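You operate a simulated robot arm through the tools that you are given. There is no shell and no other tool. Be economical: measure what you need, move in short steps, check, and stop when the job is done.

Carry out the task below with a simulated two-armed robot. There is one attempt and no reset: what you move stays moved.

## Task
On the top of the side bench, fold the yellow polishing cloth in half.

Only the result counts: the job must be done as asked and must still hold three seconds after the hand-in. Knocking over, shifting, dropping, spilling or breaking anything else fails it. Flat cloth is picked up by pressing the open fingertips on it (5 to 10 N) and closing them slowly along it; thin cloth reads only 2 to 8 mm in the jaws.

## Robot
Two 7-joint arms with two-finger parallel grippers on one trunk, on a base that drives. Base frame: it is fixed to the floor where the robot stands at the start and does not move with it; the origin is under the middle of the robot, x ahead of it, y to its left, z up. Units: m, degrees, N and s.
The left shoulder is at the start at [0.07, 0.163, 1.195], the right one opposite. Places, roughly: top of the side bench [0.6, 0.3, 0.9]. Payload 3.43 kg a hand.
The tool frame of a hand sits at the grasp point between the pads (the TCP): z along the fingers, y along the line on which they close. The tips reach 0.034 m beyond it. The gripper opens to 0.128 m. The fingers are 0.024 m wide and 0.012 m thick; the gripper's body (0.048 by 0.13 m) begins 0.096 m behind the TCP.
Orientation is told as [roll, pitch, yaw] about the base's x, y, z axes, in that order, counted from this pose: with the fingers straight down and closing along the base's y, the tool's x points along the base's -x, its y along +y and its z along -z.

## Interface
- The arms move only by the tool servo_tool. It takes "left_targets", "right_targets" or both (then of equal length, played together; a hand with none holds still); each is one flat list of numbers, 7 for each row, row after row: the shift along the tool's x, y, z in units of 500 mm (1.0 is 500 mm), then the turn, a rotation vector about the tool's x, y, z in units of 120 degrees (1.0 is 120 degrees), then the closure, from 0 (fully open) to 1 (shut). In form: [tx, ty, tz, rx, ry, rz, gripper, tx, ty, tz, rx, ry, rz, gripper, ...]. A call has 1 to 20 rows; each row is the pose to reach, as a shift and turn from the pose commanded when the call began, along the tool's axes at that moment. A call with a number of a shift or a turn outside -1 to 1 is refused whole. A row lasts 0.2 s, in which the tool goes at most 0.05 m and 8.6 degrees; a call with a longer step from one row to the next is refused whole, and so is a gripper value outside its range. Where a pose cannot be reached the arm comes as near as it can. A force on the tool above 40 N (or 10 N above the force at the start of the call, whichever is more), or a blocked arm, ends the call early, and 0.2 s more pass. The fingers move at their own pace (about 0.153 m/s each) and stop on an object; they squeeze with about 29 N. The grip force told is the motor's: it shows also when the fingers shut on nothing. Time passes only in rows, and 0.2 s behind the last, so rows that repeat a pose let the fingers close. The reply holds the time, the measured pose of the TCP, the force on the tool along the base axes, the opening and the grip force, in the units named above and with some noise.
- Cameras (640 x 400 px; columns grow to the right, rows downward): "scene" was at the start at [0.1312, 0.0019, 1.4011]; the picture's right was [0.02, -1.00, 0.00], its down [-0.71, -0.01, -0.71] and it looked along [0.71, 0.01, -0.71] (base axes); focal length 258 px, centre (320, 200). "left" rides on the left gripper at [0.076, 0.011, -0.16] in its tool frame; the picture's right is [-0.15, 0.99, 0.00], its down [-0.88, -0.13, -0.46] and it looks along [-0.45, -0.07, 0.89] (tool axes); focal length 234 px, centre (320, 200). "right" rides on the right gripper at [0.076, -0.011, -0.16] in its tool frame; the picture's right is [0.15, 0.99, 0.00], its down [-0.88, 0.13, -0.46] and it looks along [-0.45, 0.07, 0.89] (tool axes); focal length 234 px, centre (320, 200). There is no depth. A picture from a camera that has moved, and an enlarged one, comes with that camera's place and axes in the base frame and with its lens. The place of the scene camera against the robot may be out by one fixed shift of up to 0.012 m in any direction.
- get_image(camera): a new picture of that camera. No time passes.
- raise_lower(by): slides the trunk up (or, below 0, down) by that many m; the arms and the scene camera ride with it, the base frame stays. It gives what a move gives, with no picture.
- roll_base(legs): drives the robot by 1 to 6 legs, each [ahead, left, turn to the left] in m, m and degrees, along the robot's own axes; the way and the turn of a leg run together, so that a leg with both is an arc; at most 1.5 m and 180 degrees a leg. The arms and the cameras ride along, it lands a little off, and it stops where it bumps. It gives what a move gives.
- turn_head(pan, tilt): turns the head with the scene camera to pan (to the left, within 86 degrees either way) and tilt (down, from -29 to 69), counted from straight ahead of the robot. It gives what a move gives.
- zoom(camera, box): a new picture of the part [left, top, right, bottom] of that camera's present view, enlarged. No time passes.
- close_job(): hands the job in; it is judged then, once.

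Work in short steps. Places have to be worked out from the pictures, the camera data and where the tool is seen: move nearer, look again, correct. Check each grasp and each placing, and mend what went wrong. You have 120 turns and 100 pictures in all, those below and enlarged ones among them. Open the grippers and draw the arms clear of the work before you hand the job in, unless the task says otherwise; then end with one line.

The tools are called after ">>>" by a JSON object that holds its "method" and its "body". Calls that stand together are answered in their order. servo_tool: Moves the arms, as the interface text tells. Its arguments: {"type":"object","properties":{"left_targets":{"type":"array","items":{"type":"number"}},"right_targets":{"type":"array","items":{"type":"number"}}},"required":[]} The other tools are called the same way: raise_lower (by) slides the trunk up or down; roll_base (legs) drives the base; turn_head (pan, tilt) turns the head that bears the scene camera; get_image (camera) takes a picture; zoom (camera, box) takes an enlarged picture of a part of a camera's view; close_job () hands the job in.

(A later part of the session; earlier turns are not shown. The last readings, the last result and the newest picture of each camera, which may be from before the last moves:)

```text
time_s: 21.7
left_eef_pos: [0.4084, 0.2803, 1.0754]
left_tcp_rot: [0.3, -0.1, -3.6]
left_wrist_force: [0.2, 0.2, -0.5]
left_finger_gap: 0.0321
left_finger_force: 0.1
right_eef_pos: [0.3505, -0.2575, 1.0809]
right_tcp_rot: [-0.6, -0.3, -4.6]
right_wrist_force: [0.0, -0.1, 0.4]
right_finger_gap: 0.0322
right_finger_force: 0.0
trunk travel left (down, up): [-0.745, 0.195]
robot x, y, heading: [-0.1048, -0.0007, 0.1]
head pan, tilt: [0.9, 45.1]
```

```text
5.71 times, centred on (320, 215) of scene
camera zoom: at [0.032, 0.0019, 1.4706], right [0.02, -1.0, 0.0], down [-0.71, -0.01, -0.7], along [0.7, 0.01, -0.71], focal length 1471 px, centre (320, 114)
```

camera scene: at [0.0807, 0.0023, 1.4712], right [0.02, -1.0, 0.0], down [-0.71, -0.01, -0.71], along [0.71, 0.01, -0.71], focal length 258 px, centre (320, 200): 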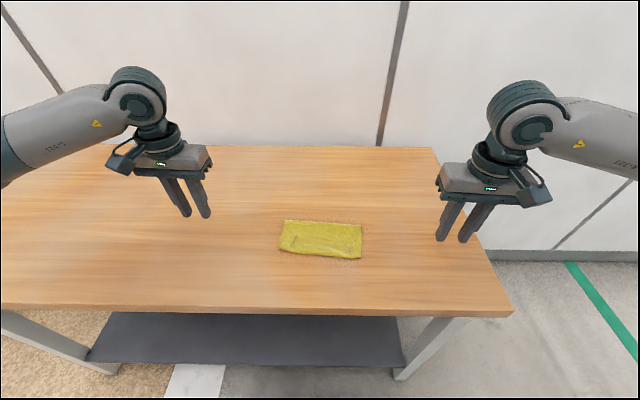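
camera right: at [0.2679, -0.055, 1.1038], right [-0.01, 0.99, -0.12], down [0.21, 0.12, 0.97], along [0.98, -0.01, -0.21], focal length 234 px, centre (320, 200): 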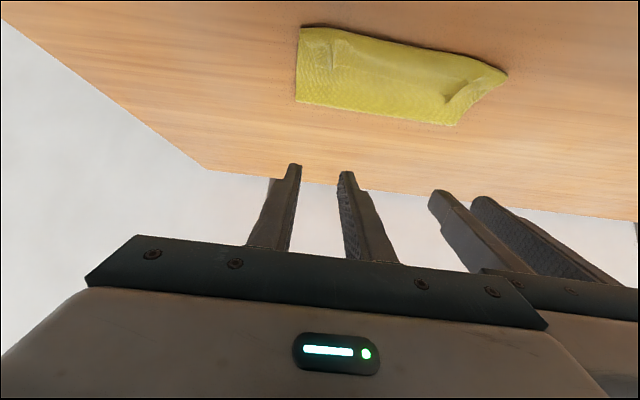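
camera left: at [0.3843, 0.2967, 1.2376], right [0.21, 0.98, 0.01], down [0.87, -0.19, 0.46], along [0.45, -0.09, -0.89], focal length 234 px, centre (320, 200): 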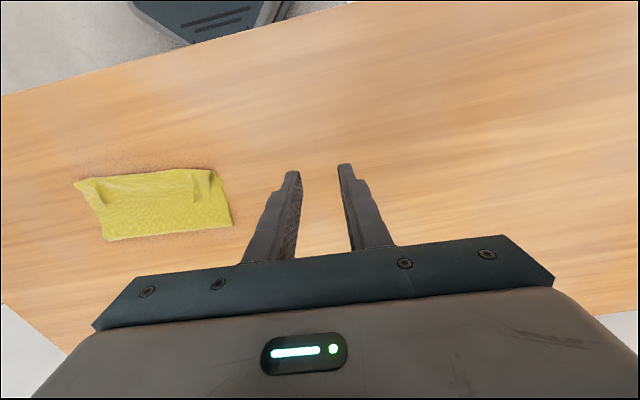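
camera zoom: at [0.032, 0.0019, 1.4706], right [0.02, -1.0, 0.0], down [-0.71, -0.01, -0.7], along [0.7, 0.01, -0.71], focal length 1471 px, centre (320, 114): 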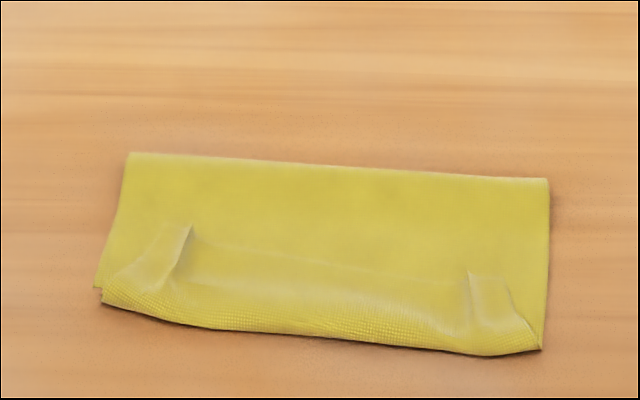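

Now I move both hands above the turned-back edge: left to (0.512,0.077), right to (0.484,-0.073).

>>> {"method": "servo_tool", "body": {"left_targets": [-0.04, -0.066, 0.02, 0, 0, 0, 0.766, -0.08, -0.132, 0.04, 0, 0, 0, 0.766, -0.12, -0.2, 0.06, 0, 0, 0, 0.766, -0.16, -0.265, 0.09, 0, 0, 0, 0.766, -0.2, -0.33, 0.12, 0, 0, 0, 0.766, -0.233, -0.392, 0.15, 0, 0, 0, 0.766, -0.233, -0.392, 0.15, 0, 0, 0, 0.766], "right_targets": [-0.04, 0.066, 0.02, 0, 0, 0, 0.766, -0.08, 0.132, 0.04, 0, 0, 0, 0.766, -0.12, 0.2, 0.06, 0, 0, 0, 0.766, -0.16, 0.265, 0.09, 0, 0, 0, 0.766, -0.2, 0.33, 0.13, 0, 0, 0, 0.766, -0.237, 0.389, 0.16, 0, 0, 0, 0.766, -0.237, 0.389, 0.16, 0, 0, 0, 0.766]}}

>>> {"method": "get_image", "body": {"camera": "left"}}

>>> {"method": "get_image", "body": {"camera": "right"}}

```text
time_s: 23.3
left_eef_pos: [0.5137, 0.0771, 1.0002]
left_tcp_rot: [0.4, -0.3, -3.6]
left_wrist_force: [-0.6, 0.1, -0.1]
left_finger_gap: 0.0301
left_finger_force: 0.2
right_eef_pos: [0.4839, -0.0727, 1.0014]
right_tcp_rot: [-0.6, -0.5, -4.6]
right_wrist_force: [0.1, 0.7, 0.4]
right_finger_gap: 0.0301
right_finger_force: 0.0
trunk travel left (down, up): [-0.745, 0.195]
robot x, y, heading: [-0.1031, 0.0042, -0.0]
head pan, tilt: [0.9, 45.1]
```

```text
64 pictures are left
camera left: at [0.4373, 0.0931, 1.1603], right [0.21, 0.98, 0.01], down [0.87, -0.19, 0.46], along [0.45, -0.09, -0.89], focal length 234 px, centre (320, 200)
```

left: 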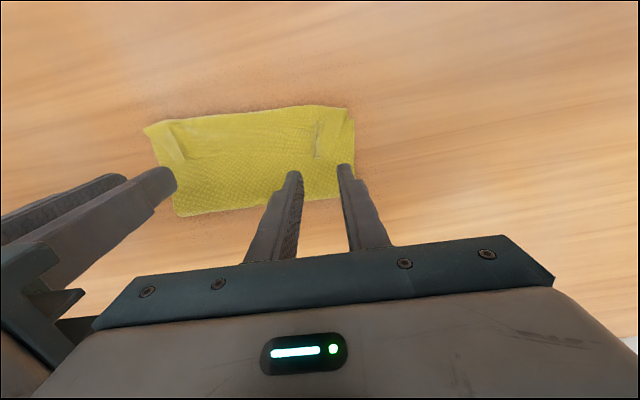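

```text
63 pictures are left
camera right: at [0.4064, -0.0751, 1.1612], right [-0.07, 1.0, -0.01], down [0.88, 0.06, 0.46], along [0.46, 0.02, -0.89], focal length 234 px, centre (320, 200)
```

right: 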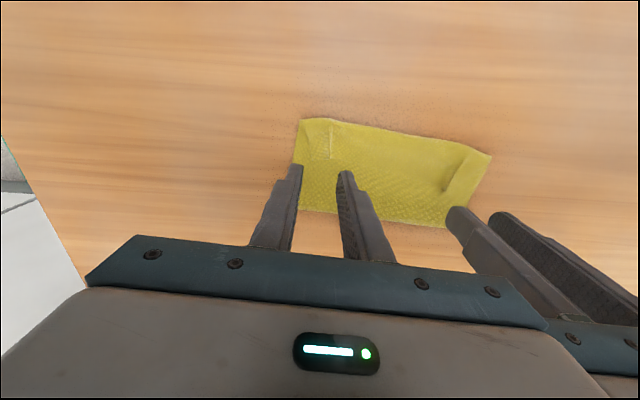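

>>> {"method": "zoom", "body": {"camera": "left", "box": [136, 90, 376, 240]}}

>>> {"method": "zoom", "body": {"camera": "right", "box": [276, 100, 516, 250]}}

```text
2.67 times, centred on (256, 165) of left
camera zoom: at [0.4373, 0.0931, 1.1603], right [0.21, 0.98, 0.01], down [0.87, -0.19, 0.46], along [0.45, -0.09, -0.89], focal length 624 px, centre (491, 293)
```

zoom: 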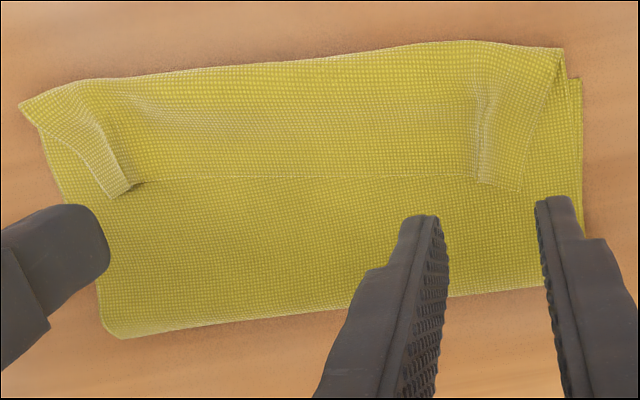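

```text
2.67 times, centred on (396, 175) of right
camera zoom: at [0.4064, -0.0751, 1.1612], right [-0.07, 1.0, -0.01], down [0.88, 0.06, 0.46], along [0.46, 0.02, -0.89], focal length 624 px, centre (117, 267)
```

zoom: 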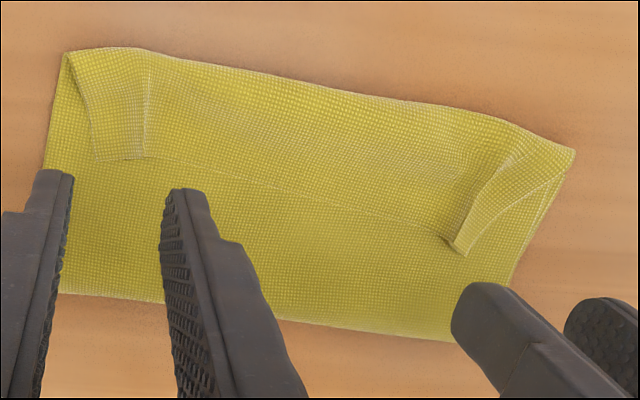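

The turned-back edge has its corners at about (0.519,0.090) and (0.487,-0.082), and the old ridges still stand at (0.510,0.076) and (0.485,-0.062). I'll straddle those ridges, stepping down with a slight correction and only a light press.

>>> {"method": "servo_tool", "body": {"left_targets": [0.018, 0, 0.05, 0, 0, 0, 0.766, 0.018, -0.002, 0.09, 0, 0, 0, 0.766, 0.018, -0.002, 0.108, 0, 0, 0, 0.766, 0.018, -0.002, 0.108, 0, 0, 0, 0.766], "right_targets": [0.01, 0.012, 0.05, 0, 0, 0, 0.766, 0.01, 0.012, 0.09, 0, 0, 0, 0.766, 0.01, 0.012, 0.11, 0, 0, 0, 0.766, 0.01, 0.012, 0.11, 0, 0, 0, 0.766]}}

>>> {"method": "zoom", "body": {"camera": "left", "box": [100, 60, 420, 260]}}

>>> {"method": "zoom", "body": {"camera": "right", "box": [220, 60, 540, 260]}}

```text
time_s: 24.3
left_eef_pos: [0.5037, 0.0787, 0.9479]
left_tcp_rot: [0.4, -0.4, -3.7]
left_wrist_force: [-0.2, 0.9, -0.3]
left_finger_gap: 0.0298
left_finger_force: 0.1
right_eef_pos: [0.4793, -0.0683, 0.9459]
right_tcp_rot: [-0.5, -0.5, -4.6]
right_wrist_force: [0.0, 0.5, -0.5]
right_finger_gap: 0.03
right_finger_force: 0.0
trunk travel left (down, up): [-0.745, 0.195]
robot x, y, heading: [-0.1046, 0.0014, -0.0]
head pan, tilt: [0.9, 45.1]
```

```text
2.00 times, centred on (260, 160) of left
camera zoom: at [0.4279, 0.0941, 1.1073], right [0.21, 0.98, 0.01], down [0.87, -0.19, 0.46], along [0.45, -0.09, -0.89], focal length 468 px, centre (440, 280)
```

zoom: 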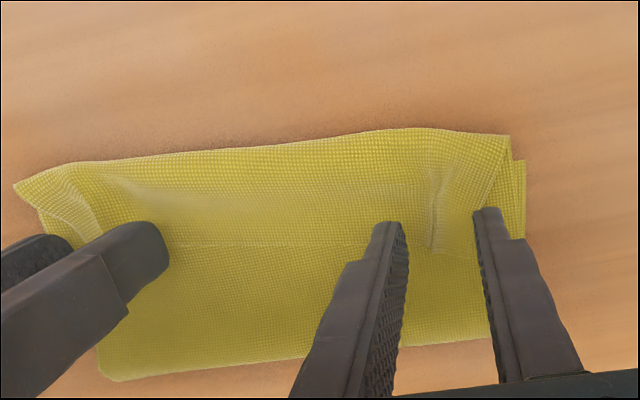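

```text
2.00 times, centred on (380, 160) of right
camera zoom: at [0.4023, -0.0714, 1.1056], right [-0.07, 1.0, -0.01], down [0.88, 0.06, 0.46], along [0.46, 0.02, -0.89], focal length 468 px, centre (200, 280)
```

zoom: 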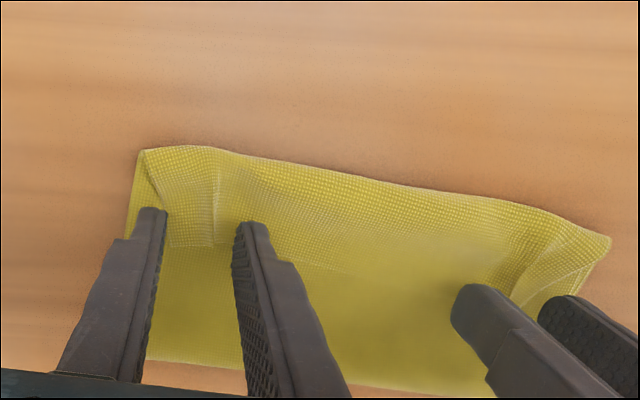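

The fingers straddle the ridges well. I step down gently to a light touch.

>>> {"method": "servo_tool", "body": {"left_targets": [0, 0, 0.004, 0, 0, 0, 0.766, 0, 0, 0.008, 0, 0, 0, 0.766, 0, 0, 0.012, 0, 0, 0, 0.766, 0, 0, 0.012, 0, 0, 0, 0.766], "right_targets": [0, 0, 0.004, 0, 0, 0, 0.766, 0, 0, 0.006, 0, 0, 0, 0.766, 0, 0, 0.008, 0, 0, 0, 0.766, 0, 0, 0.008, 0, 0, 0, 0.766]}}

```text
time_s: 25.3
left_eef_pos: [0.5044, 0.0788, 0.9395]
left_tcp_rot: [0.4, -0.3, -3.7]
left_wrist_force: [-0.5, -1.0, 0.3]
left_finger_gap: 0.0299
left_finger_force: 0.2
right_eef_pos: [0.4786, -0.0698, 0.9426]
right_tcp_rot: [-0.5, -0.4, -4.6]
right_wrist_force: [-0.4, -0.7, -0.8]
right_finger_gap: 0.03
right_finger_force: 0.1
trunk travel left (down, up): [-0.745, 0.195]
robot x, y, heading: [-0.1025, 0.0027, -0.1]
head pan, tilt: [0.9, 45.1]
```

>>> {"method": "servo_tool", "body": {"left_targets": [0, 0, 0.001, 0, 0, 0, 0.766, 0, 0, 0.002, 0, 0, 0, 0.766, 0, 0, 0.002, 0, 0, 0, 0.766], "right_targets": [0, 0, 0.003, 0, 0, 0, 0.766, 0, 0, 0.006, 0, 0, 0, 0.766, 0, 0, 0.006, 0, 0, 0, 0.766]}}

```text
time_s: 26.1
left_eef_pos: [0.5029, 0.0776, 0.9403]
left_tcp_rot: [0.4, -0.2, -3.5]
left_wrist_force: [-0.5, 0.0, -0.1]
left_finger_gap: 0.0299
left_finger_force: 0.1
right_eef_pos: [0.4778, -0.0691, 0.9378]
right_tcp_rot: [-0.5, -0.5, -4.5]
right_wrist_force: [-0.2, 0.4, 0.1]
right_finger_gap: 0.03
right_finger_force: 0.0
trunk travel left (down, up): [-0.745, 0.195]
robot x, y, heading: [-0.103, 0.0002, 0.3]
head pan, tilt: [0.9, 45.1]
```

Still no contact on either hand, so I go down another 1–1.5 mm.

>>> {"method": "servo_tool", "body": {"left_targets": [0, 0, 0.0015, 0, 0, 0, 0.766, 0, 0, 0.003, 0, 0, 0, 0.766, 0, 0, 0.003, 0, 0, 0, 0.766], "right_targets": [0, 0, 0.001, 0, 0, 0, 0.766, 0, 0, 0.002, 0, 0, 0, 0.766, 0, 0, 0.002, 0, 0, 0, 0.766]}}

```text
time_s: 26.9
left_eef_pos: [0.5025, 0.0769, 0.9388]
left_tcp_rot: [0.4, -0.3, -3.6]
left_wrist_force: [0.3, -0.3, -1.1]
left_finger_gap: 0.0297
left_finger_force: 0.0
right_eef_pos: [0.4778, -0.0676, 0.9386]
right_tcp_rot: [-0.5, -0.5, -4.7]
right_wrist_force: [-0.2, -0.6, 0.4]
right_finger_gap: 0.03
right_finger_force: 0.0
trunk travel left (down, up): [-0.745, 0.195]
robot x, y, heading: [-0.1022, -0.0035, 0.0]
head pan, tilt: [0.9, 45.1]
```

>>> {"method": "servo_tool", "body": {"left_targets": [0, 0, 0.001, 0, 0, 0, 0.766, 0, 0, 0.002, 0, 0, 0, 0.766, 0, 0, 0.003, 0, 0, 0, 0.766, 0, 0, 0.003, 0, 0, 0, 0.766], "right_targets": [0, 0, 0.001, 0, 0, 0, 0.766, 0, 0, 0.002, 0, 0, 0, 0.766, 0, 0, 0.003, 0, 0, 0, 0.766, 0, 0, 0.003, 0, 0, 0, 0.766]}}

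>>> {"method": "zoom", "body": {"camera": "left", "box": [180, 80, 420, 230]}}

```text
time_s: 27.9
left_eef_pos: [0.5039, 0.0768, 0.9367]
left_tcp_rot: [0.4, -0.3, -3.6]
left_wrist_force: [0.1, -0.2, -0.9]
left_finger_gap: 0.0298
left_finger_force: 0.1
right_eef_pos: [0.477, -0.0688, 0.9368]
right_tcp_rot: [-0.5, -0.6, -4.6]
right_wrist_force: [-0.6, 1.2, 0.7]
right_finger_gap: 0.03
right_finger_force: 0.0
trunk travel left (down, up): [-0.745, 0.195]
robot x, y, heading: [-0.1025, -0.0009, 0.1]
head pan, tilt: [0.9, 45.1]
```

```text
2.67 times, centred on (300, 155) of left
camera zoom: at [0.4273, 0.0933, 1.0968], right [0.21, 0.98, 0.01], down [0.87, -0.19, 0.46], along [0.45, -0.09, -0.89], focal length 624 px, centre (373, 320)
```

zoom: 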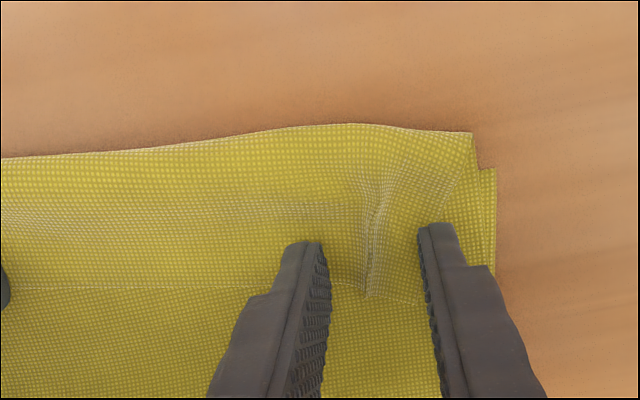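

>>> {"method": "servo_tool", "body": {"left_targets": [0, 0, 0.001, 0, 0, 0, 0.766, 0, 0, 0.002, 0, 0, 0, 0.766, 0, 0, 0.002, 0, 0, 0, 0.766], "right_targets": [0, 0, 0.001, 0, 0, 0, 0.766, 0, 0, 0.002, 0, 0, 0, 0.766, 0, 0, 0.002, 0, 0, 0, 0.766]}}

```text
time_s: 28.7
left_eef_pos: [0.503, 0.0779, 0.9376]
left_tcp_rot: [0.4, -0.3, -3.6]
left_wrist_force: [-0.6, 0.4, 0.3]
left_finger_gap: 0.0298
left_finger_force: 0.0
right_eef_pos: [0.4771, -0.0681, 0.9369]
right_tcp_rot: [-0.6, -0.6, -4.6]
right_wrist_force: [-1.4, 0.5, 6.4]
right_finger_gap: 0.0298
right_finger_force: 0.0
trunk travel left (down, up): [-0.745, 0.195]
robot x, y, heading: [-0.0997, -0.0043, -0.3]
head pan, tilt: [0.9, 45.1]
```

The right hand is in contact at 6.4 N. The left goes down 1 mm more.

>>> {"method": "servo_tool", "body": {"left_targets": [0, 0, 0.001, 0, 0, 0, 0.766, 0, 0, 0.002, 0, 0, 0, 0.766, 0, 0, 0.002, 0, 0, 0, 0.766]}}

```text
time_s: 29.5
left_eef_pos: [0.5025, 0.0777, 0.9361]
left_tcp_rot: [0.4, -0.4, -3.6]
left_wrist_force: [0.3, -0.1, 1.8]
left_finger_gap: 0.0298
left_finger_force: 0.0
right_eef_pos: [0.4773, -0.0677, 0.9357]
right_tcp_rot: [-0.5, -0.5, -4.7]
right_wrist_force: [-0.1, 0.8, 8.1]
right_finger_gap: 0.0298
right_finger_force: 0.0
trunk travel left (down, up): [-0.745, 0.195]
robot x, y, heading: [-0.1013, 0.0, 0.1]
head pan, tilt: [0.9, 45.1]
```

>>> {"method": "servo_tool", "body": {"left_targets": [0, 0, 0.0005, 0, 0, 0, 0.79, 0, 0, 0.0005, 0, 0, 0, 0.81, 0, 0, 0.0005, 0, 0, 0, 0.83, 0, 0, 0.0005, 0, 0, 0, 0.85, 0, 0, 0.0005, 0, 0, 0, 0.87, 0, 0, 0.0005, 0, 0, 0, 0.89, 0, 0, 0.0005, 0, 0, 0, 0.91, 0, 0, 0.0005, 0, 0, 0, 0.93, 0, 0, 0.0005, 0, 0, 0, 0.95, 0, 0, 0.0005, 0, 0, 0, 0.97, 0, 0, 0.0005, 0, 0, 0, 1, 0, 0, 0.0005, 0, 0, 0, 1, 0, 0, 0.0005, 0, 0, 0, 1], "right_targets": [0, 0, -0.0005, 0, 0, 0, 0.79, 0, 0, -0.0005, 0, 0, 0, 0.81, 0, 0, -0.0005, 0, 0, 0, 0.83, 0, 0, -0.0005, 0, 0, 0, 0.85, 0, 0, -0.0005, 0, 0, 0, 0.87, 0, 0, -0.0005, 0, 0, 0, 0.89, 0, 0, -0.0005, 0, 0, 0, 0.91, 0, 0, -0.0005, 0, 0, 0, 0.93, 0, 0, -0.0005, 0, 0, 0, 0.95, 0, 0, -0.0005, 0, 0, 0, 0.97, 0, 0, -0.0005, 0, 0, 0, 1, 0, 0, -0.0005, 0, 0, 0, 1, 0, 0, -0.0005, 0, 0, 0, 1]}}

>>> {"method": "zoom", "body": {"camera": "left", "box": [100, 60, 420, 260]}}

>>> {"method": "zoom", "body": {"camera": "right", "box": [220, 60, 540, 260]}}

```text
time_s: 32.3
left_eef_pos: [0.5016, 0.0778, 0.9357]
left_tcp_rot: [0.4, -0.3, -3.6]
left_wrist_force: [-0.6, -1.7, 8.1]
left_finger_gap: 0.0019
left_finger_force: 28.8
right_eef_pos: [0.478, -0.0691, 0.937]
right_tcp_rot: [-0.5, -0.6, -4.6]
right_wrist_force: [0.1, 2.6, 1.0]
right_finger_gap: 0.0022
right_finger_force: 28.8
trunk travel left (down, up): [-0.745, 0.195]
robot x, y, heading: [-0.1044, -0.0007, 0.0]
head pan, tilt: [0.9, 45.1]
```

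```text
2.00 times, centred on (260, 160) of left
camera zoom: at [0.4267, 0.0937, 1.096], right [0.21, 0.98, 0.01], down [0.87, -0.19, 0.46], along [0.45, -0.09, -0.89], focal length 468 px, centre (440, 280)
```

zoom: 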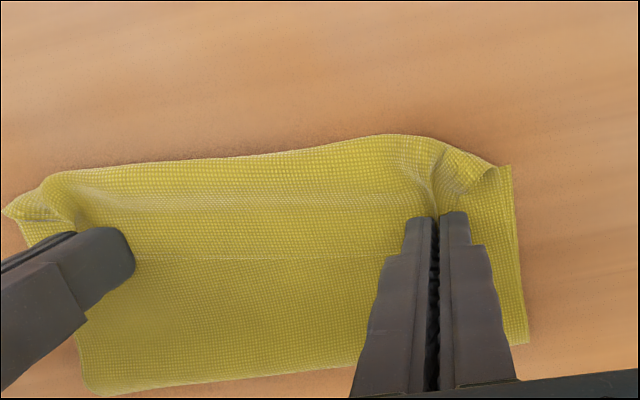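

```text
2.00 times, centred on (380, 160) of right
camera zoom: at [0.4009, -0.0723, 1.0966], right [-0.07, 1.0, -0.01], down [0.88, 0.06, 0.46], along [0.46, 0.02, -0.89], focal length 468 px, centre (200, 280)
```

zoom: 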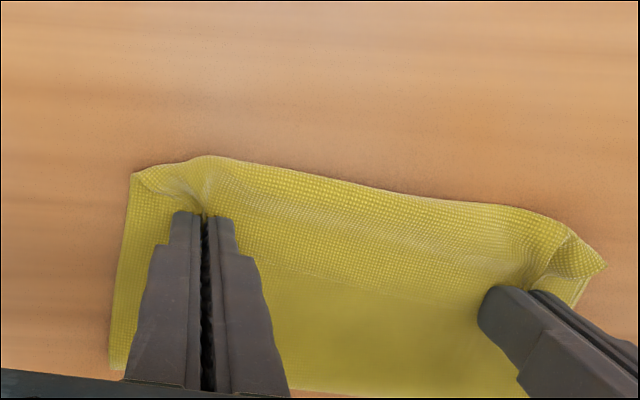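

Both grips hold single ridges (about 2 mm). I lift and carry the edge forward to unfold most of the way.

>>> {"method": "servo_tool", "body": {"left_targets": [-0.02, 0, -0.06, 0, 0, 0, 1, -0.06, 0, -0.12, 0, 0, 0, 1, -0.12, 0, -0.17, 0, 0, 0, 1, -0.19, 0, -0.19, 0, 0, 0, 1, -0.26, 0, -0.185, 0, 0, 0, 1, -0.316, 0, -0.165, 0, 0, 0, 1, -0.316, 0, -0.165, 0, 0, 0, 1], "right_targets": [-0.02, 0, -0.06, 0, 0, 0, 1, -0.06, 0, -0.12, 0, 0, 0, 1, -0.12, 0, -0.17, 0, 0, 0, 1, -0.19, 0, -0.19, 0, 0, 0, 1, -0.26, 0, -0.185, 0, 0, 0, 1, -0.316, 0, -0.165, 0, 0, 0, 1, -0.316, 0, -0.165, 0, 0, 0, 1]}}

>>> {"method": "zoom", "body": {"camera": "scene", "box": [240, 120, 400, 220]}}

>>> {"method": "get_image", "body": {"camera": "left"}}

>>> {"method": "get_image", "body": {"camera": "right"}}

```text
time_s: 33.9
left_eef_pos: [0.6612, 0.0669, 1.0212]
left_tcp_rot: [0.4, -0.3, -3.6]
left_wrist_force: [-0.6, -2.3, -0.1]
left_finger_gap: 0.002
left_finger_force: 29.1
right_eef_pos: [0.6345, -0.0807, 1.0204]
right_tcp_rot: [-0.5, -0.4, -4.6]
right_wrist_force: [0.2, 3.4, 0.4]
right_finger_gap: 0.0018
right_finger_force: 29.0
trunk travel left (down, up): [-0.745, 0.195]
robot x, y, heading: [-0.1048, 0.0009, 0.1]
head pan, tilt: [0.9, 45.1]
```

```text
4.00 times, centred on (320, 170) of scene
camera zoom: at [0.0272, 0.0022, 1.4712], right [0.02, -1.0, 0.0], down [-0.71, -0.01, -0.71], along [0.71, 0.01, -0.71], focal length 1030 px, centre (320, 320)
```

zoom: 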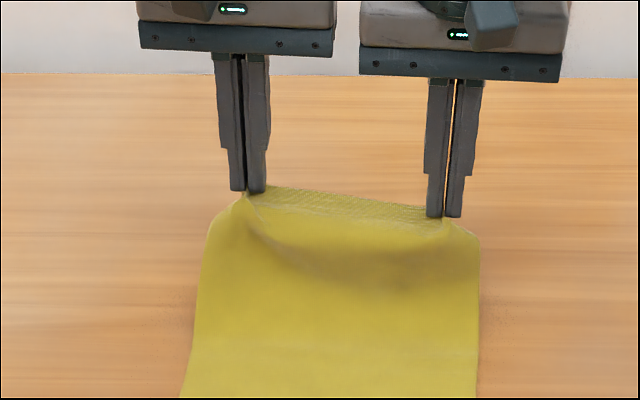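

```text
54 pictures are left
camera left: at [0.5852, 0.0828, 1.1812], right [0.21, 0.98, 0.01], down [0.87, -0.19, 0.46], along [0.45, -0.09, -0.89], focal length 234 px, centre (320, 200)
```

left: 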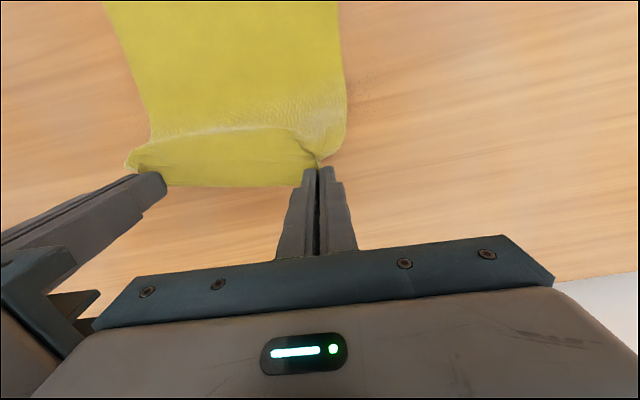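

```text
53 pictures are left
camera right: at [0.5581, -0.084, 1.1799], right [-0.07, 1.0, -0.01], down [0.88, 0.06, 0.46], along [0.46, 0.02, -0.89], focal length 234 px, centre (320, 200)
```

right: 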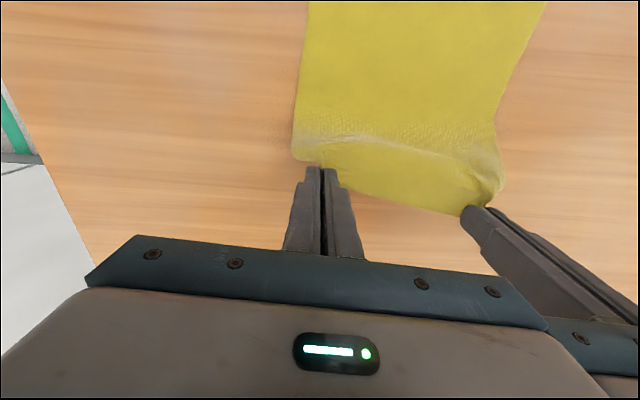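

The cloth is fully unfolded again without creasing. I'll lay the edge back flat and regrip with only about 6 mm of cloth in the jaws, so that almost no edge strip can turn back next time.

>>> {"method": "servo_tool", "body": {"left_targets": [-0.04, 0, 0.02, 0, 0, 0, 1, -0.08, 0, 0.05, 0, 0, 0, 1, -0.11, 0, 0.09, 0, 0, 0, 1, -0.13, 0, 0.13, 0, 0, 0, 1, -0.134, 0, 0.16, 0, 0, 0, 1, -0.134, 0, 0.16, 0, 0, 0, 1], "right_targets": [-0.04, 0, 0.02, 0, 0, 0, 1, -0.08, 0, 0.05, 0, 0, 0, 1, -0.11, 0, 0.09, 0, 0, 0, 1, -0.13, 0, 0.13, 0, 0, 0, 1, -0.138, 0, 0.16, 0, 0, 0, 1, -0.138, 0, 0.16, 0, 0, 0, 1]}}

>>> {"method": "get_image", "body": {"camera": "scene"}}

```text
time_s: 35.3
left_eef_pos: [0.7125, 0.0655, 0.9459]
left_tcp_rot: [0.4, -0.4, -3.7]
left_wrist_force: [-0.5, -12.8, -0.8]
left_finger_gap: 0.0022
left_finger_force: 28.8
left hand out of reach, approached as far as the arm can: row 4, 5, 6
right_eef_pos: [0.7055, -0.0878, 0.9376]
right_tcp_rot: [-0.5, -0.5, -4.7]
right_wrist_force: [-0.4, 13.1, 0.3]
right_finger_gap: 0.0021
right_finger_force: 28.9
trunk travel left (down, up): [-0.745, 0.195]
robot x, y, heading: [-0.1031, -0.0033, 0.1]
head pan, tilt: [0.9, 45.1]
```

```text
52 pictures are left
camera scene: at [0.0277, -0.0002, 1.4711], right [0.02, -1.0, 0.0], down [-0.71, -0.01, -0.71], along [0.71, 0.01, -0.71], focal length 258 px, centre (320, 200)
```

scene: 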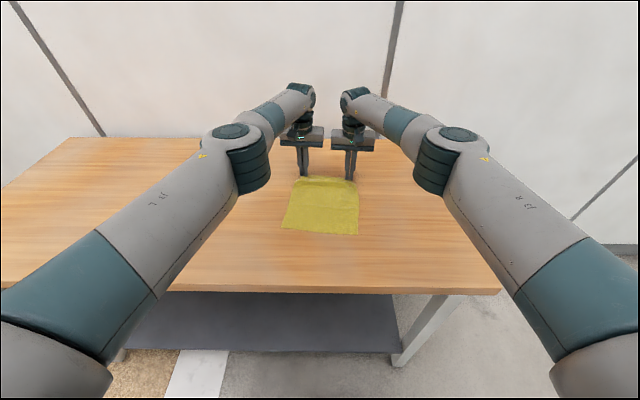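

The left arm is at its far limit, so I open both hands here. Then I lift and drive the base forward 5 cm before regripping.

>>> {"method": "servo_tool", "body": {"left_targets": [0, 0, 0, 0, 0, 0, 0.95, 0, 0, 0, 0, 0, 0, 0.88, 0, 0, 0, 0, 0, 0, 0.8, 0, 0, 0, 0, 0, 0, 0.75, 0, 0, 0, 0, 0, 0, 0.75, 0, 0, -0.04, 0, 0, 0, 0.75, 0, 0, -0.1, 0, 0, 0, 0.75], "right_targets": [0, 0, 0, 0, 0, 0, 0.95, 0, 0, 0, 0, 0, 0, 0.88, 0, 0, 0, 0, 0, 0, 0.8, 0, 0, 0, 0, 0, 0, 0.75, 0, 0, 0, 0, 0, 0, 0.75, 0, 0, -0.04, 0, 0, 0, 0.75, 0, 0, -0.1, 0, 0, 0, 0.75]}}

>>> {"method": "roll_base", "body": {"legs": [[0.06, 0, 0]]}}

>>> {"method": "get_image", "body": {"camera": "left"}}

>>> {"method": "get_image", "body": {"camera": "right"}}

>>> {"method": "zoom", "body": {"camera": "scene", "box": [240, 150, 400, 250]}}

```text
time_s: 36.9
left_eef_pos: [0.7102, 0.0701, 0.9977]
left_tcp_rot: [0.4, -0.3, -3.6]
left_wrist_force: [0.3, 0.7, 0.5]
left_finger_gap: 0.0321
left_finger_force: 0.0
right_eef_pos: [0.7048, -0.0849, 0.9913]
right_tcp_rot: [-0.4, -0.6, -4.6]
right_wrist_force: [0.3, -0.5, 0.1]
right_finger_gap: 0.0321
right_finger_force: 0.1
trunk travel left (down, up): [-0.745, 0.195]
robot x, y, heading: [-0.1066, 0.0026, 0.3]
head pan, tilt: [0.9, 45.1]
```

```text
time_s: 37.9
left_eef_pos: [0.767, 0.0714, 0.9982]
left_tcp_rot: [0.4, -0.5, -3.6]
left_wrist_force: [0.0, -0.1, -0.8]
left_finger_gap: 0.032
left_finger_force: 0.0
right_eef_pos: [0.7598, -0.0853, 0.9925]
right_tcp_rot: [-0.5, -0.7, -4.5]
right_wrist_force: [-0.5, -0.2, 0.2]
right_finger_gap: 0.032
right_finger_force: 0.2
trunk travel left (down, up): [-0.745, 0.195]
robot x, y, heading: [-0.0476, 0.0039, -0.3]
head pan, tilt: [0.9, 45.1]
```

```text
51 pictures are left
camera left: at [0.69, 0.0862, 1.1583], right [0.21, 0.98, 0.01], down [0.87, -0.19, 0.46], along [0.45, -0.09, -0.89], focal length 234 px, centre (320, 200)
```

left: 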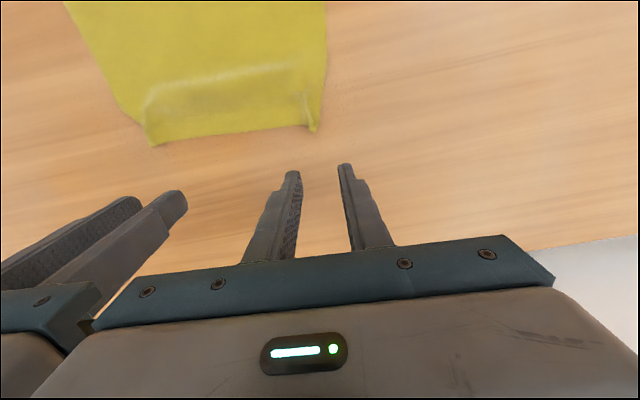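

```text
50 pictures are left
camera right: at [0.683, -0.0881, 1.153], right [-0.07, 1.0, -0.01], down [0.88, 0.06, 0.46], along [0.46, 0.02, -0.89], focal length 234 px, centre (320, 200)
```

right: 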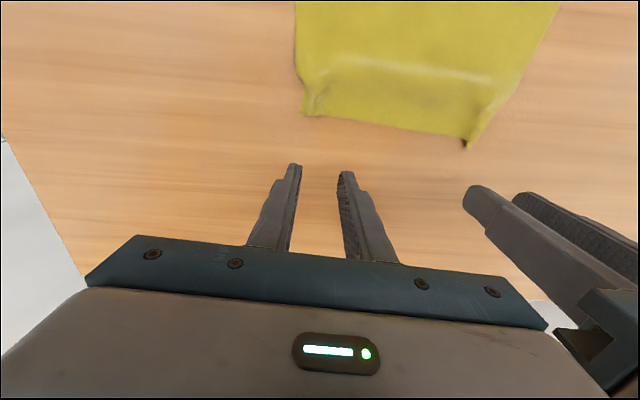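

```text
4.00 times, centred on (320, 200) of scene
camera zoom: at [0.0812, 0.0021, 1.4717], right [0.02, -1.0, 0.0], down [-0.71, -0.01, -0.71], along [0.71, 0.01, -0.71], focal length 1030 px, centre (320, 200)
```

zoom: 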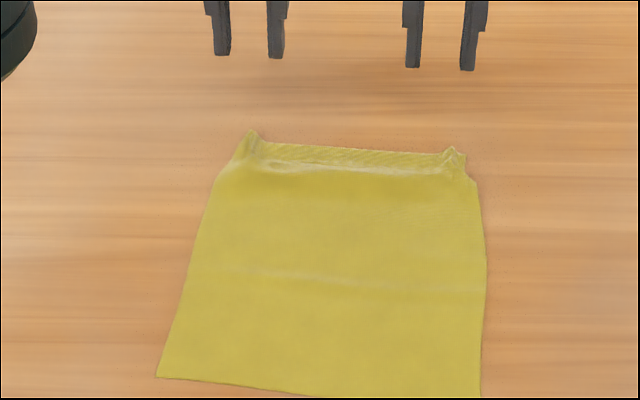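

The edge is back near its starting line. I zoom to locate the ridges precisely before regripping.

>>> {"method": "zoom", "body": {"camera": "left", "box": [130, 60, 370, 210]}}

>>> {"method": "zoom", "body": {"camera": "right", "box": [270, 40, 510, 190]}}

```text
2.67 times, centred on (250, 135) of left
camera zoom: at [0.69, 0.0862, 1.1583], right [0.21, 0.98, 0.01], down [0.87, -0.19, 0.46], along [0.45, -0.09, -0.89], focal length 624 px, centre (507, 373)
```

zoom: 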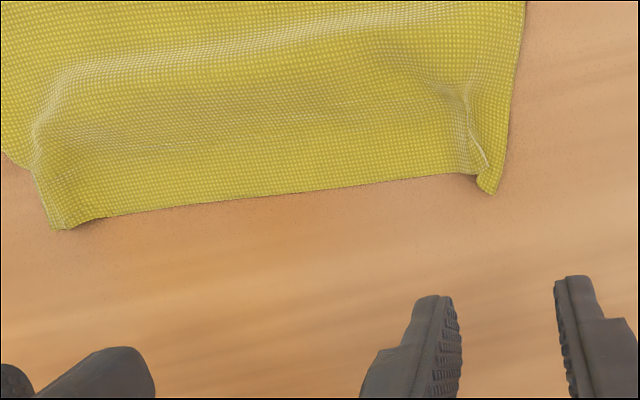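

```text
2.67 times, centred on (390, 115) of right
camera zoom: at [0.683, -0.0881, 1.153], right [-0.07, 1.0, -0.01], down [0.88, 0.06, 0.46], along [0.46, 0.02, -0.89], focal length 624 px, centre (133, 427)
```

zoom: 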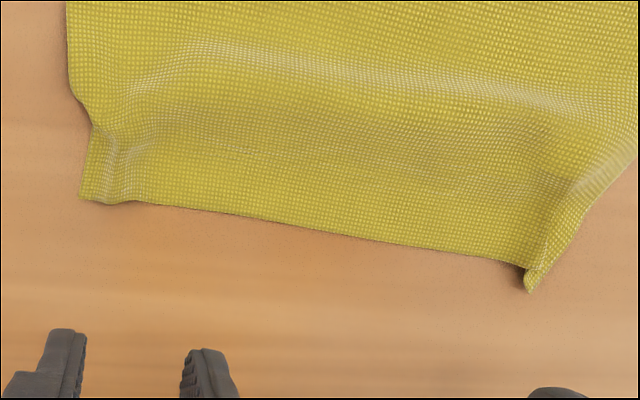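

Ridges are at about (0.730,0.067) and (0.7175,-0.098). I position with about 7 mm overlap and come down to just above contact.

>>> {"method": "servo_tool", "body": {"left_targets": [0.03, -0.011, 0.02, 0, 0, 0, 0.766, 0.061, -0.022, 0.05, 0, 0, 0, 0.766, 0.061, -0.022, 0.09, 0, 0, 0, 0.766, 0.061, -0.022, 0.106, 0, 0, 0, 0.766, 0.061, -0.022, 0.106, 0, 0, 0, 0.766], "right_targets": [0.037, -0.011, 0.02, 0, 0, 0, 0.766, 0.0745, -0.022, 0.05, 0, 0, 0, 0.766, 0.0745, -0.022, 0.08, 0, 0, 0, 0.766, 0.0745, -0.022, 0.095, 0, 0, 0, 0.766, 0.0745, -0.022, 0.095, 0, 0, 0, 0.766]}}

>>> {"method": "zoom", "body": {"camera": "left", "box": [100, 60, 420, 260]}}

>>> {"method": "zoom", "body": {"camera": "right", "box": [220, 60, 540, 260]}}

```text
time_s: 39.1
left_eef_pos: [0.7359, 0.0619, 0.9424]
left_tcp_rot: [0.5, -0.3, -3.6]
left_wrist_force: [-0.3, 0.6, -0.6]
left_finger_gap: 0.03
left_finger_force: 0.1
right_eef_pos: [0.7255, -0.0933, 0.9423]
right_tcp_rot: [-0.5, -0.5, -4.6]
right_wrist_force: [0.5, 1.1, 1.0]
right_finger_gap: 0.0302
right_finger_force: 0.0
trunk travel left (down, up): [-0.745, 0.195]
robot x, y, heading: [-0.0422, -0.0039, -0.1]
head pan, tilt: [0.9, 45.1]
```

```text
2.00 times, centred on (260, 160) of left
camera zoom: at [0.6606, 0.0778, 1.1024], right [0.21, 0.98, 0.01], down [0.87, -0.19, 0.46], along [0.45, -0.09, -0.89], focal length 468 px, centre (440, 280)
```

zoom: 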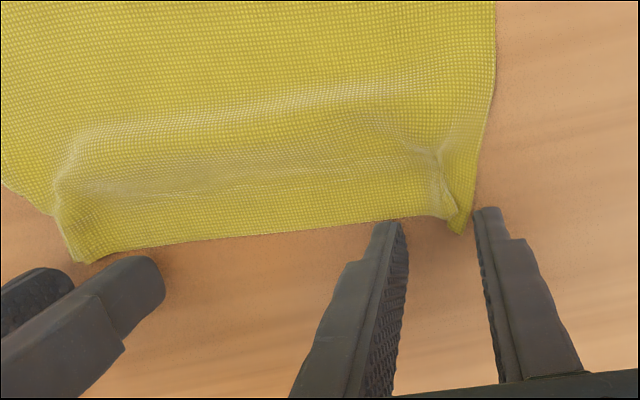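

```text
2.00 times, centred on (380, 160) of right
camera zoom: at [0.6488, -0.0953, 1.1029], right [-0.07, 1.0, -0.01], down [0.88, 0.06, 0.46], along [0.46, 0.02, -0.89], focal length 468 px, centre (200, 280)
```

zoom: 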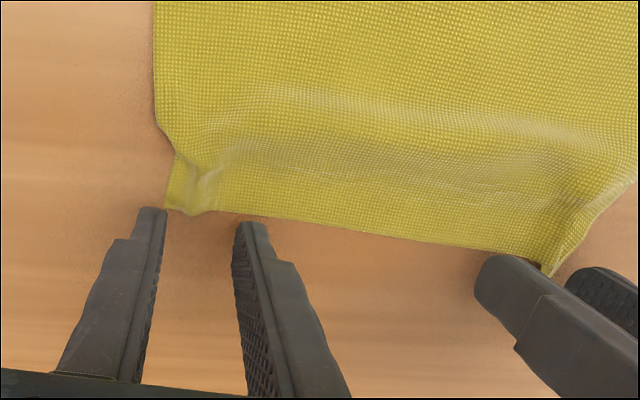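

The tips barely reach the edge, so I shift both 8–10 mm toward the robot and step down to touch.

>>> {"method": "servo_tool", "body": {"left_targets": [0.016, 0, 0, 0, 0, 0, 0.766, 0.016, 0, 0.005, 0, 0, 0, 0.766, 0.016, 0, 0.01, 0, 0, 0, 0.766, 0.016, 0, 0.01, 0, 0, 0, 0.766], "right_targets": [0.02, 0, 0, 0, 0, 0, 0.766, 0.02, 0, 0.005, 0, 0, 0, 0.766, 0.02, 0, 0.01, 0, 0, 0, 0.766, 0.02, 0, 0.01, 0, 0, 0, 0.766]}}

>>> {"method": "zoom", "body": {"camera": "left", "box": [100, 60, 420, 260]}}

>>> {"method": "zoom", "body": {"camera": "right", "box": [220, 60, 540, 260]}}

```text
time_s: 40.1
left_eef_pos: [0.7294, 0.0619, 0.9379]
left_tcp_rot: [0.3, -0.3, -3.5]
left_wrist_force: [1.1, 0.6, 0.4]
left_finger_gap: 0.0299
left_finger_force: 0.1
right_eef_pos: [0.7139, -0.0922, 0.9385]
right_tcp_rot: [-0.6, -0.5, -4.6]
right_wrist_force: [0.1, -0.3, 0.8]
right_finger_gap: 0.03
right_finger_force: 0.1
trunk travel left (down, up): [-0.745, 0.195]
robot x, y, heading: [-0.0479, 0.0006, 0.1]
head pan, tilt: [0.9, 45.1]
```

```text
2.00 times, centred on (260, 160) of left
camera zoom: at [0.6531, 0.0779, 1.0985], right [0.21, 0.98, 0.01], down [0.87, -0.19, 0.46], along [0.45, -0.09, -0.89], focal length 468 px, centre (440, 280)
```

zoom: 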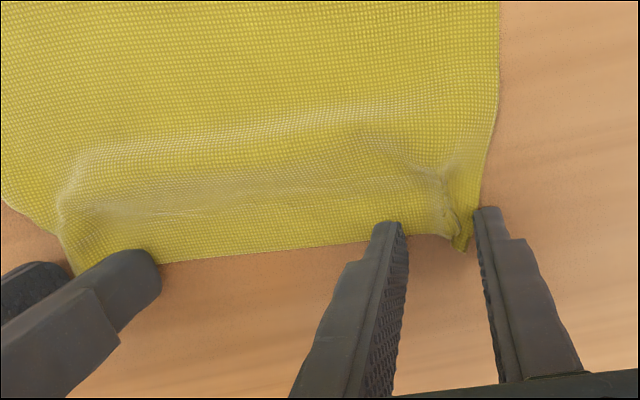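

```text
2.00 times, centred on (380, 160) of right
camera zoom: at [0.6383, -0.0957, 1.0986], right [-0.07, 1.0, -0.01], down [0.88, 0.06, 0.46], along [0.46, 0.02, -0.89], focal length 468 px, centre (200, 280)
```

zoom: 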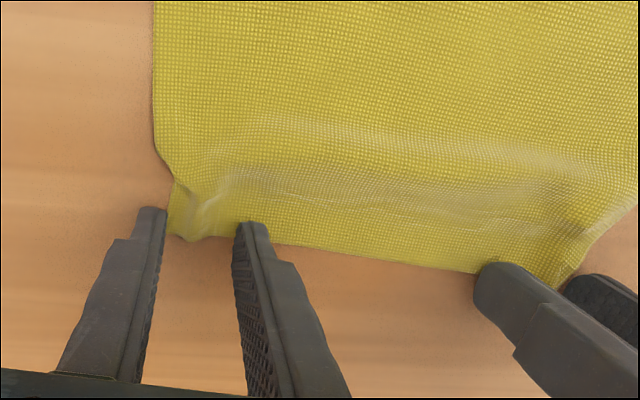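

Overlap is about 8–10 mm with the ridges centred. I lower the last 2 mm to contact.

>>> {"method": "servo_tool", "body": {"left_targets": [0, 0, 0.002, 0, 0, 0, 0.766, 0, 0, 0.004, 0, 0, 0, 0.766, 0, 0, 0.004, 0, 0, 0, 0.766], "right_targets": [0, 0, 0.002, 0, 0, 0, 0.766, 0, 0, 0.004, 0, 0, 0, 0.766, 0, 0, 0.004, 0, 0, 0, 0.766]}}

```text
time_s: 40.9
left_eef_pos: [0.7305, 0.0632, 0.9354]
left_tcp_rot: [0.4, -0.3, -3.5]
left_wrist_force: [-0.7, 0.9, -0.5]
left_finger_gap: 0.0298
left_finger_force: 0.0
right_eef_pos: [0.7145, -0.0935, 0.9357]
right_tcp_rot: [-0.5, -0.6, -4.6]
right_wrist_force: [-1.3, -0.6, 0.4]
right_finger_gap: 0.0301
right_finger_force: 0.1
trunk travel left (down, up): [-0.745, 0.195]
robot x, y, heading: [-0.0451, -0.0001, 0.2]
head pan, tilt: [0.9, 45.1]
```

>>> {"method": "servo_tool", "body": {"left_targets": [0, 0, 0.001, 0, 0, 0, 0.766, 0, 0, 0.002, 0, 0, 0, 0.766, 0, 0, 0.002, 0, 0, 0, 0.766], "right_targets": [0, 0, 0.001, 0, 0, 0, 0.766, 0, 0, 0.002, 0, 0, 0, 0.766, 0, 0, 0.002, 0, 0, 0, 0.766]}}

```text
time_s: 41.7
left_eef_pos: [0.729, 0.0637, 0.9362]
left_tcp_rot: [0.4, -0.3, -3.7]
left_wrist_force: [-0.1, 0.4, 1.0]
left_finger_gap: 0.0301
left_finger_force: 0.1
right_eef_pos: [0.7138, -0.0936, 0.935]
right_tcp_rot: [-0.5, -0.5, -4.6]
right_wrist_force: [-1.6, -0.4, 4.4]
right_finger_gap: 0.0296
right_finger_force: 0.0
trunk travel left (down, up): [-0.745, 0.195]
robot x, y, heading: [-0.0478, 0.0002, -0.1]
head pan, tilt: [0.9, 45.1]
```

Contact is starting. I press the left 0.75 mm and the right 0.25 mm more while closing slowly.

>>> {"method": "servo_tool", "body": {"left_targets": [0, 0, 0.0015, 0, 0, 0, 0.766, 0, 0, 0.0015, 0, 0, 0, 0.78, 0, 0, 0.0015, 0, 0, 0, 0.8, 0, 0, 0.0015, 0, 0, 0, 0.82, 0, 0, 0.0015, 0, 0, 0, 0.84, 0, 0, 0.0015, 0, 0, 0, 0.86, 0, 0, 0.0015, 0, 0, 0, 0.88, 0, 0, 0.0015, 0, 0, 0, 0.9, 0, 0, 0.0015, 0, 0, 0, 0.92, 0, 0, 0.0015, 0, 0, 0, 0.94, 0, 0, 0.0015, 0, 0, 0, 0.96, 0, 0, 0.0015, 0, 0, 0, 0.98, 0, 0, 0.0015, 0, 0, 0, 1, 0, 0, 0.0015, 0, 0, 0, 1, 0, 0, 0.0015, 0, 0, 0, 1], "right_targets": [0, 0, 0.0005, 0, 0, 0, 0.766, 0, 0, 0.0005, 0, 0, 0, 0.78, 0, 0, 0.0005, 0, 0, 0, 0.8, 0, 0, 0.0005, 0, 0, 0, 0.82, 0, 0, 0.0005, 0, 0, 0, 0.84, 0, 0, 0.0005, 0, 0, 0, 0.86, 0, 0, 0.0005, 0, 0, 0, 0.88, 0, 0, 0.0005, 0, 0, 0, 0.9, 0, 0, 0.0005, 0, 0, 0, 0.92, 0, 0, 0.0005, 0, 0, 0, 0.94, 0, 0, 0.0005, 0, 0, 0, 0.96, 0, 0, 0.0005, 0, 0, 0, 0.98, 0, 0, 0.0005, 0, 0, 0, 1, 0, 0, 0.0005, 0, 0, 0, 1, 0, 0, 0.0005, 0, 0, 0, 1]}}

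>>> {"method": "servo_tool", "body": {"left_targets": [0.01, 0, -0.03, 0, 0, 0, 1, 0.02, 0, -0.06, 0, 0, 0, 1, 0.03, 0, -0.09, 0, 0, 0, 1], "right_targets": [0.01, 0, -0.03, 0, 0, 0, 1, 0.02, 0, -0.06, 0, 0, 0, 1, 0.03, 0, -0.09, 0, 0, 0, 1]}}

>>> {"method": "zoom", "body": {"camera": "left", "box": [100, 60, 420, 260]}}

>>> {"method": "zoom", "body": {"camera": "scene", "box": [240, 130, 400, 230]}}

```text
time_s: 44.9
left_eef_pos: [0.7311, 0.0625, 0.9351]
left_tcp_rot: [0.3, -0.4, -3.7]
left_wrist_force: [-0.2, -2.1, 7.2]
left_finger_gap: 0.0021
left_finger_force: 28.8
right_eef_pos: [0.7143, -0.0932, 0.9347]
right_tcp_rot: [-0.6, -0.7, -4.6]
right_wrist_force: [0.4, 2.7, 2.1]
right_finger_gap: 0.0018
right_finger_force: 29.3
trunk travel left (down, up): [-0.745, 0.195]
robot x, y, heading: [-0.0506, 0.0017, 0.4]
head pan, tilt: [0.9, 45.1]
```

```text
time_s: 45.7
left_eef_pos: [0.714, 0.0637, 0.9799]
left_tcp_rot: [0.4, -0.3, -3.6]
left_wrist_force: [0.3, 0.3, 0.2]
left_finger_gap: 0.0018
left_finger_force: 29.7
right_eef_pos: [0.6997, -0.0931, 0.9819]
right_tcp_rot: [-0.5, -0.5, -4.6]
right_wrist_force: [0.0, -0.1, -0.4]
right_finger_gap: 0.0016
right_finger_force: 29.3
trunk travel left (down, up): [-0.745, 0.195]
robot x, y, heading: [-0.0448, -0.0011, -0.0]
head pan, tilt: [0.9, 45.1]
```

```text
2.00 times, centred on (260, 160) of left
camera zoom: at [0.6389, 0.0787, 1.1397], right [0.21, 0.98, 0.01], down [0.87, -0.19, 0.46], along [0.45, -0.09, -0.89], focal length 468 px, centre (440, 280)
```

zoom: 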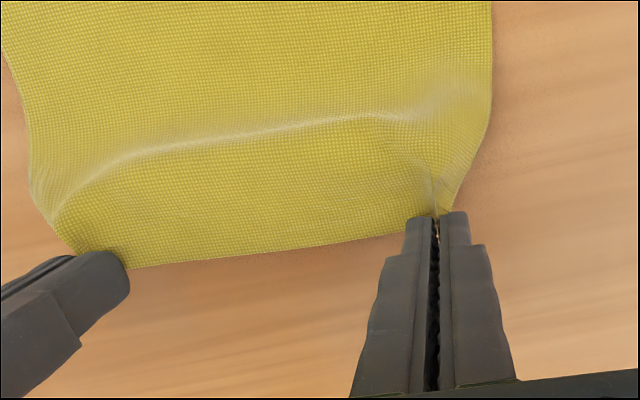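

```text
4.00 times, centred on (320, 180) of scene
camera zoom: at [0.0849, 0.0021, 1.471], right [0.02, -1.0, 0.0], down [-0.71, -0.01, -0.71], along [0.71, 0.01, -0.71], focal length 1030 px, centre (320, 280)
```

zoom: 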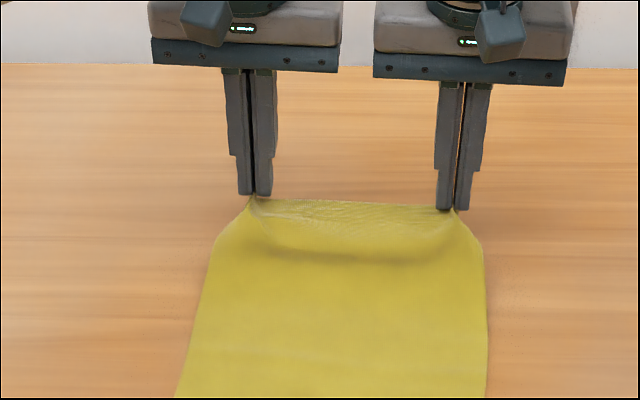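

Clean shallow grip and no tension between the hands. I swing up to roughly above the fold line, pitching forward and staying near-taut.

>>> {"method": "servo_tool", "body": {"left_targets": [0.02, 0, -0.04, 0, -0.0417, 0, 1, 0.04, 0, -0.0772, 0, -0.0833, 0, 1, 0.076, 0, -0.104, 0, -0.1167, 0, 1, 0.115, 0, -0.1244, 0, -0.15, 0, 1, 0.16, 0, -0.136, 0, -0.1833, 0, 1, 0.2022, 0, -0.1448, 0, -0.225, 0, 1, 0.218, 0, -0.134, 0, -0.275, 0, 1, 0.2354, 0, -0.12, 0, -0.325, 0, 1, 0.2354, 0, -0.12, 0, -0.325, 0, 1], "right_targets": [0.02, 0, -0.04, 0, -0.0417, 0, 1, 0.04, 0, -0.0772, 0, -0.0833, 0, 1, 0.076, 0, -0.104, 0, -0.1167, 0, 1, 0.115, 0, -0.1244, 0, -0.15, 0, 1, 0.16, 0, -0.136, 0, -0.1833, 0, 1, 0.2022, 0, -0.1448, 0, -0.225, 0, 1, 0.218, 0, -0.134, 0, -0.275, 0, 1, 0.2354, 0, -0.12, 0, -0.325, 0, 1, 0.2354, 0, -0.12, 0, -0.325, 0, 1]}}

>>> {"method": "get_image", "body": {"camera": "left"}}

>>> {"method": "get_image", "body": {"camera": "right"}}

```text
time_s: 47.7
left_eef_pos: [0.5956, 0.0697, 1.0395]
left_tcp_rot: [0.5, -39.4, -4.0]
left_wrist_force: [0.3, 0.7, -0.2]
left_finger_gap: 0.002
left_finger_force: 29.3
right_eef_pos: [0.5828, -0.0809, 1.0385]
right_tcp_rot: [-0.6, -39.6, -4.1]
right_wrist_force: [-0.1, -0.1, -0.6]
right_finger_gap: 0.0016
right_finger_force: 29.2
trunk travel left (down, up): [-0.745, 0.195]
robot x, y, heading: [-0.0473, -0.0031, 0.0]
head pan, tilt: [0.9, 45.1]
```

```text
40 pictures are left
camera left: at [0.4366, 0.0911, 1.1142], right [0.17, 0.98, 0.1], down [0.38, -0.16, 0.91], along [0.91, -0.12, -0.4], focal length 234 px, centre (320, 200)
```

left: 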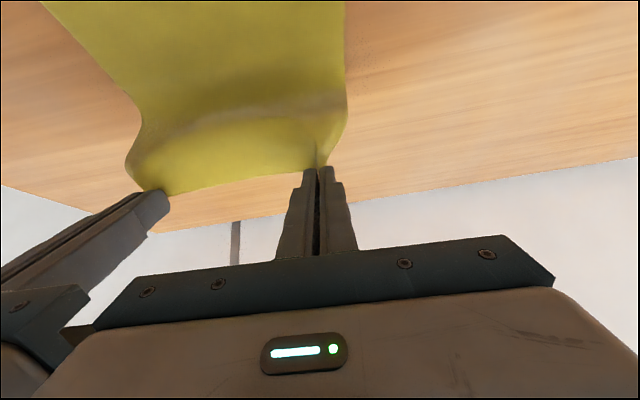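

```text
39 pictures are left
camera right: at [0.4227, -0.0775, 1.1147], right [-0.03, 0.99, -0.1], down [0.4, 0.11, 0.91], along [0.92, -0.01, -0.4], focal length 234 px, centre (320, 200)
```

right: 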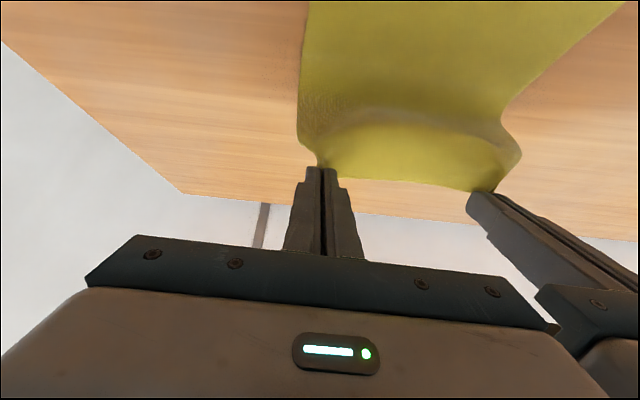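

Going well. I back the base 5 cm, which carries the edge back along the arc.

>>> {"method": "roll_base", "body": {"legs": [[-0.05, 0, 0]]}}

>>> {"method": "get_image", "body": {"camera": "left"}}

```text
time_s: 48.6
left_eef_pos: [0.5479, 0.0698, 1.0361]
left_tcp_rot: [0.5, -39.1, -3.9]
left_wrist_force: [0.1, -0.3, -0.1]
left_finger_gap: 0.0017
left_finger_force: 29.0
right_eef_pos: [0.5344, -0.0811, 1.0367]
right_tcp_rot: [-0.7, -39.3, -4.2]
right_wrist_force: [-0.4, -0.3, 0.8]
right_finger_gap: 0.0013
right_finger_force: 29.2
trunk travel left (down, up): [-0.745, 0.195]
robot x, y, heading: [-0.099, 0.0013, 0.2]
head pan, tilt: [0.9, 45.1]
```

```text
38 pictures are left
camera left: at [0.3893, 0.0912, 1.1126], right [0.17, 0.98, 0.1], down [0.39, -0.16, 0.91], along [0.91, -0.12, -0.41], focal length 234 px, centre (320, 200)
```

left: 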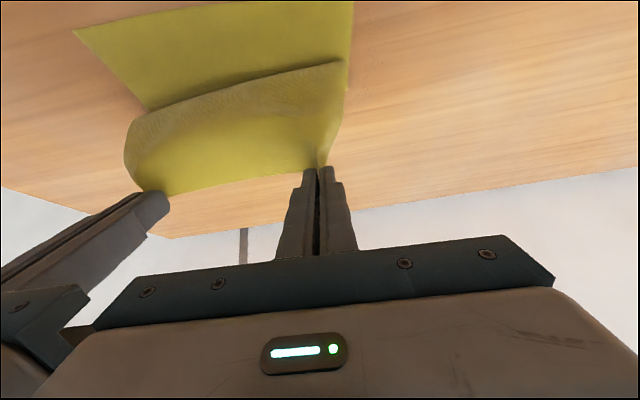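

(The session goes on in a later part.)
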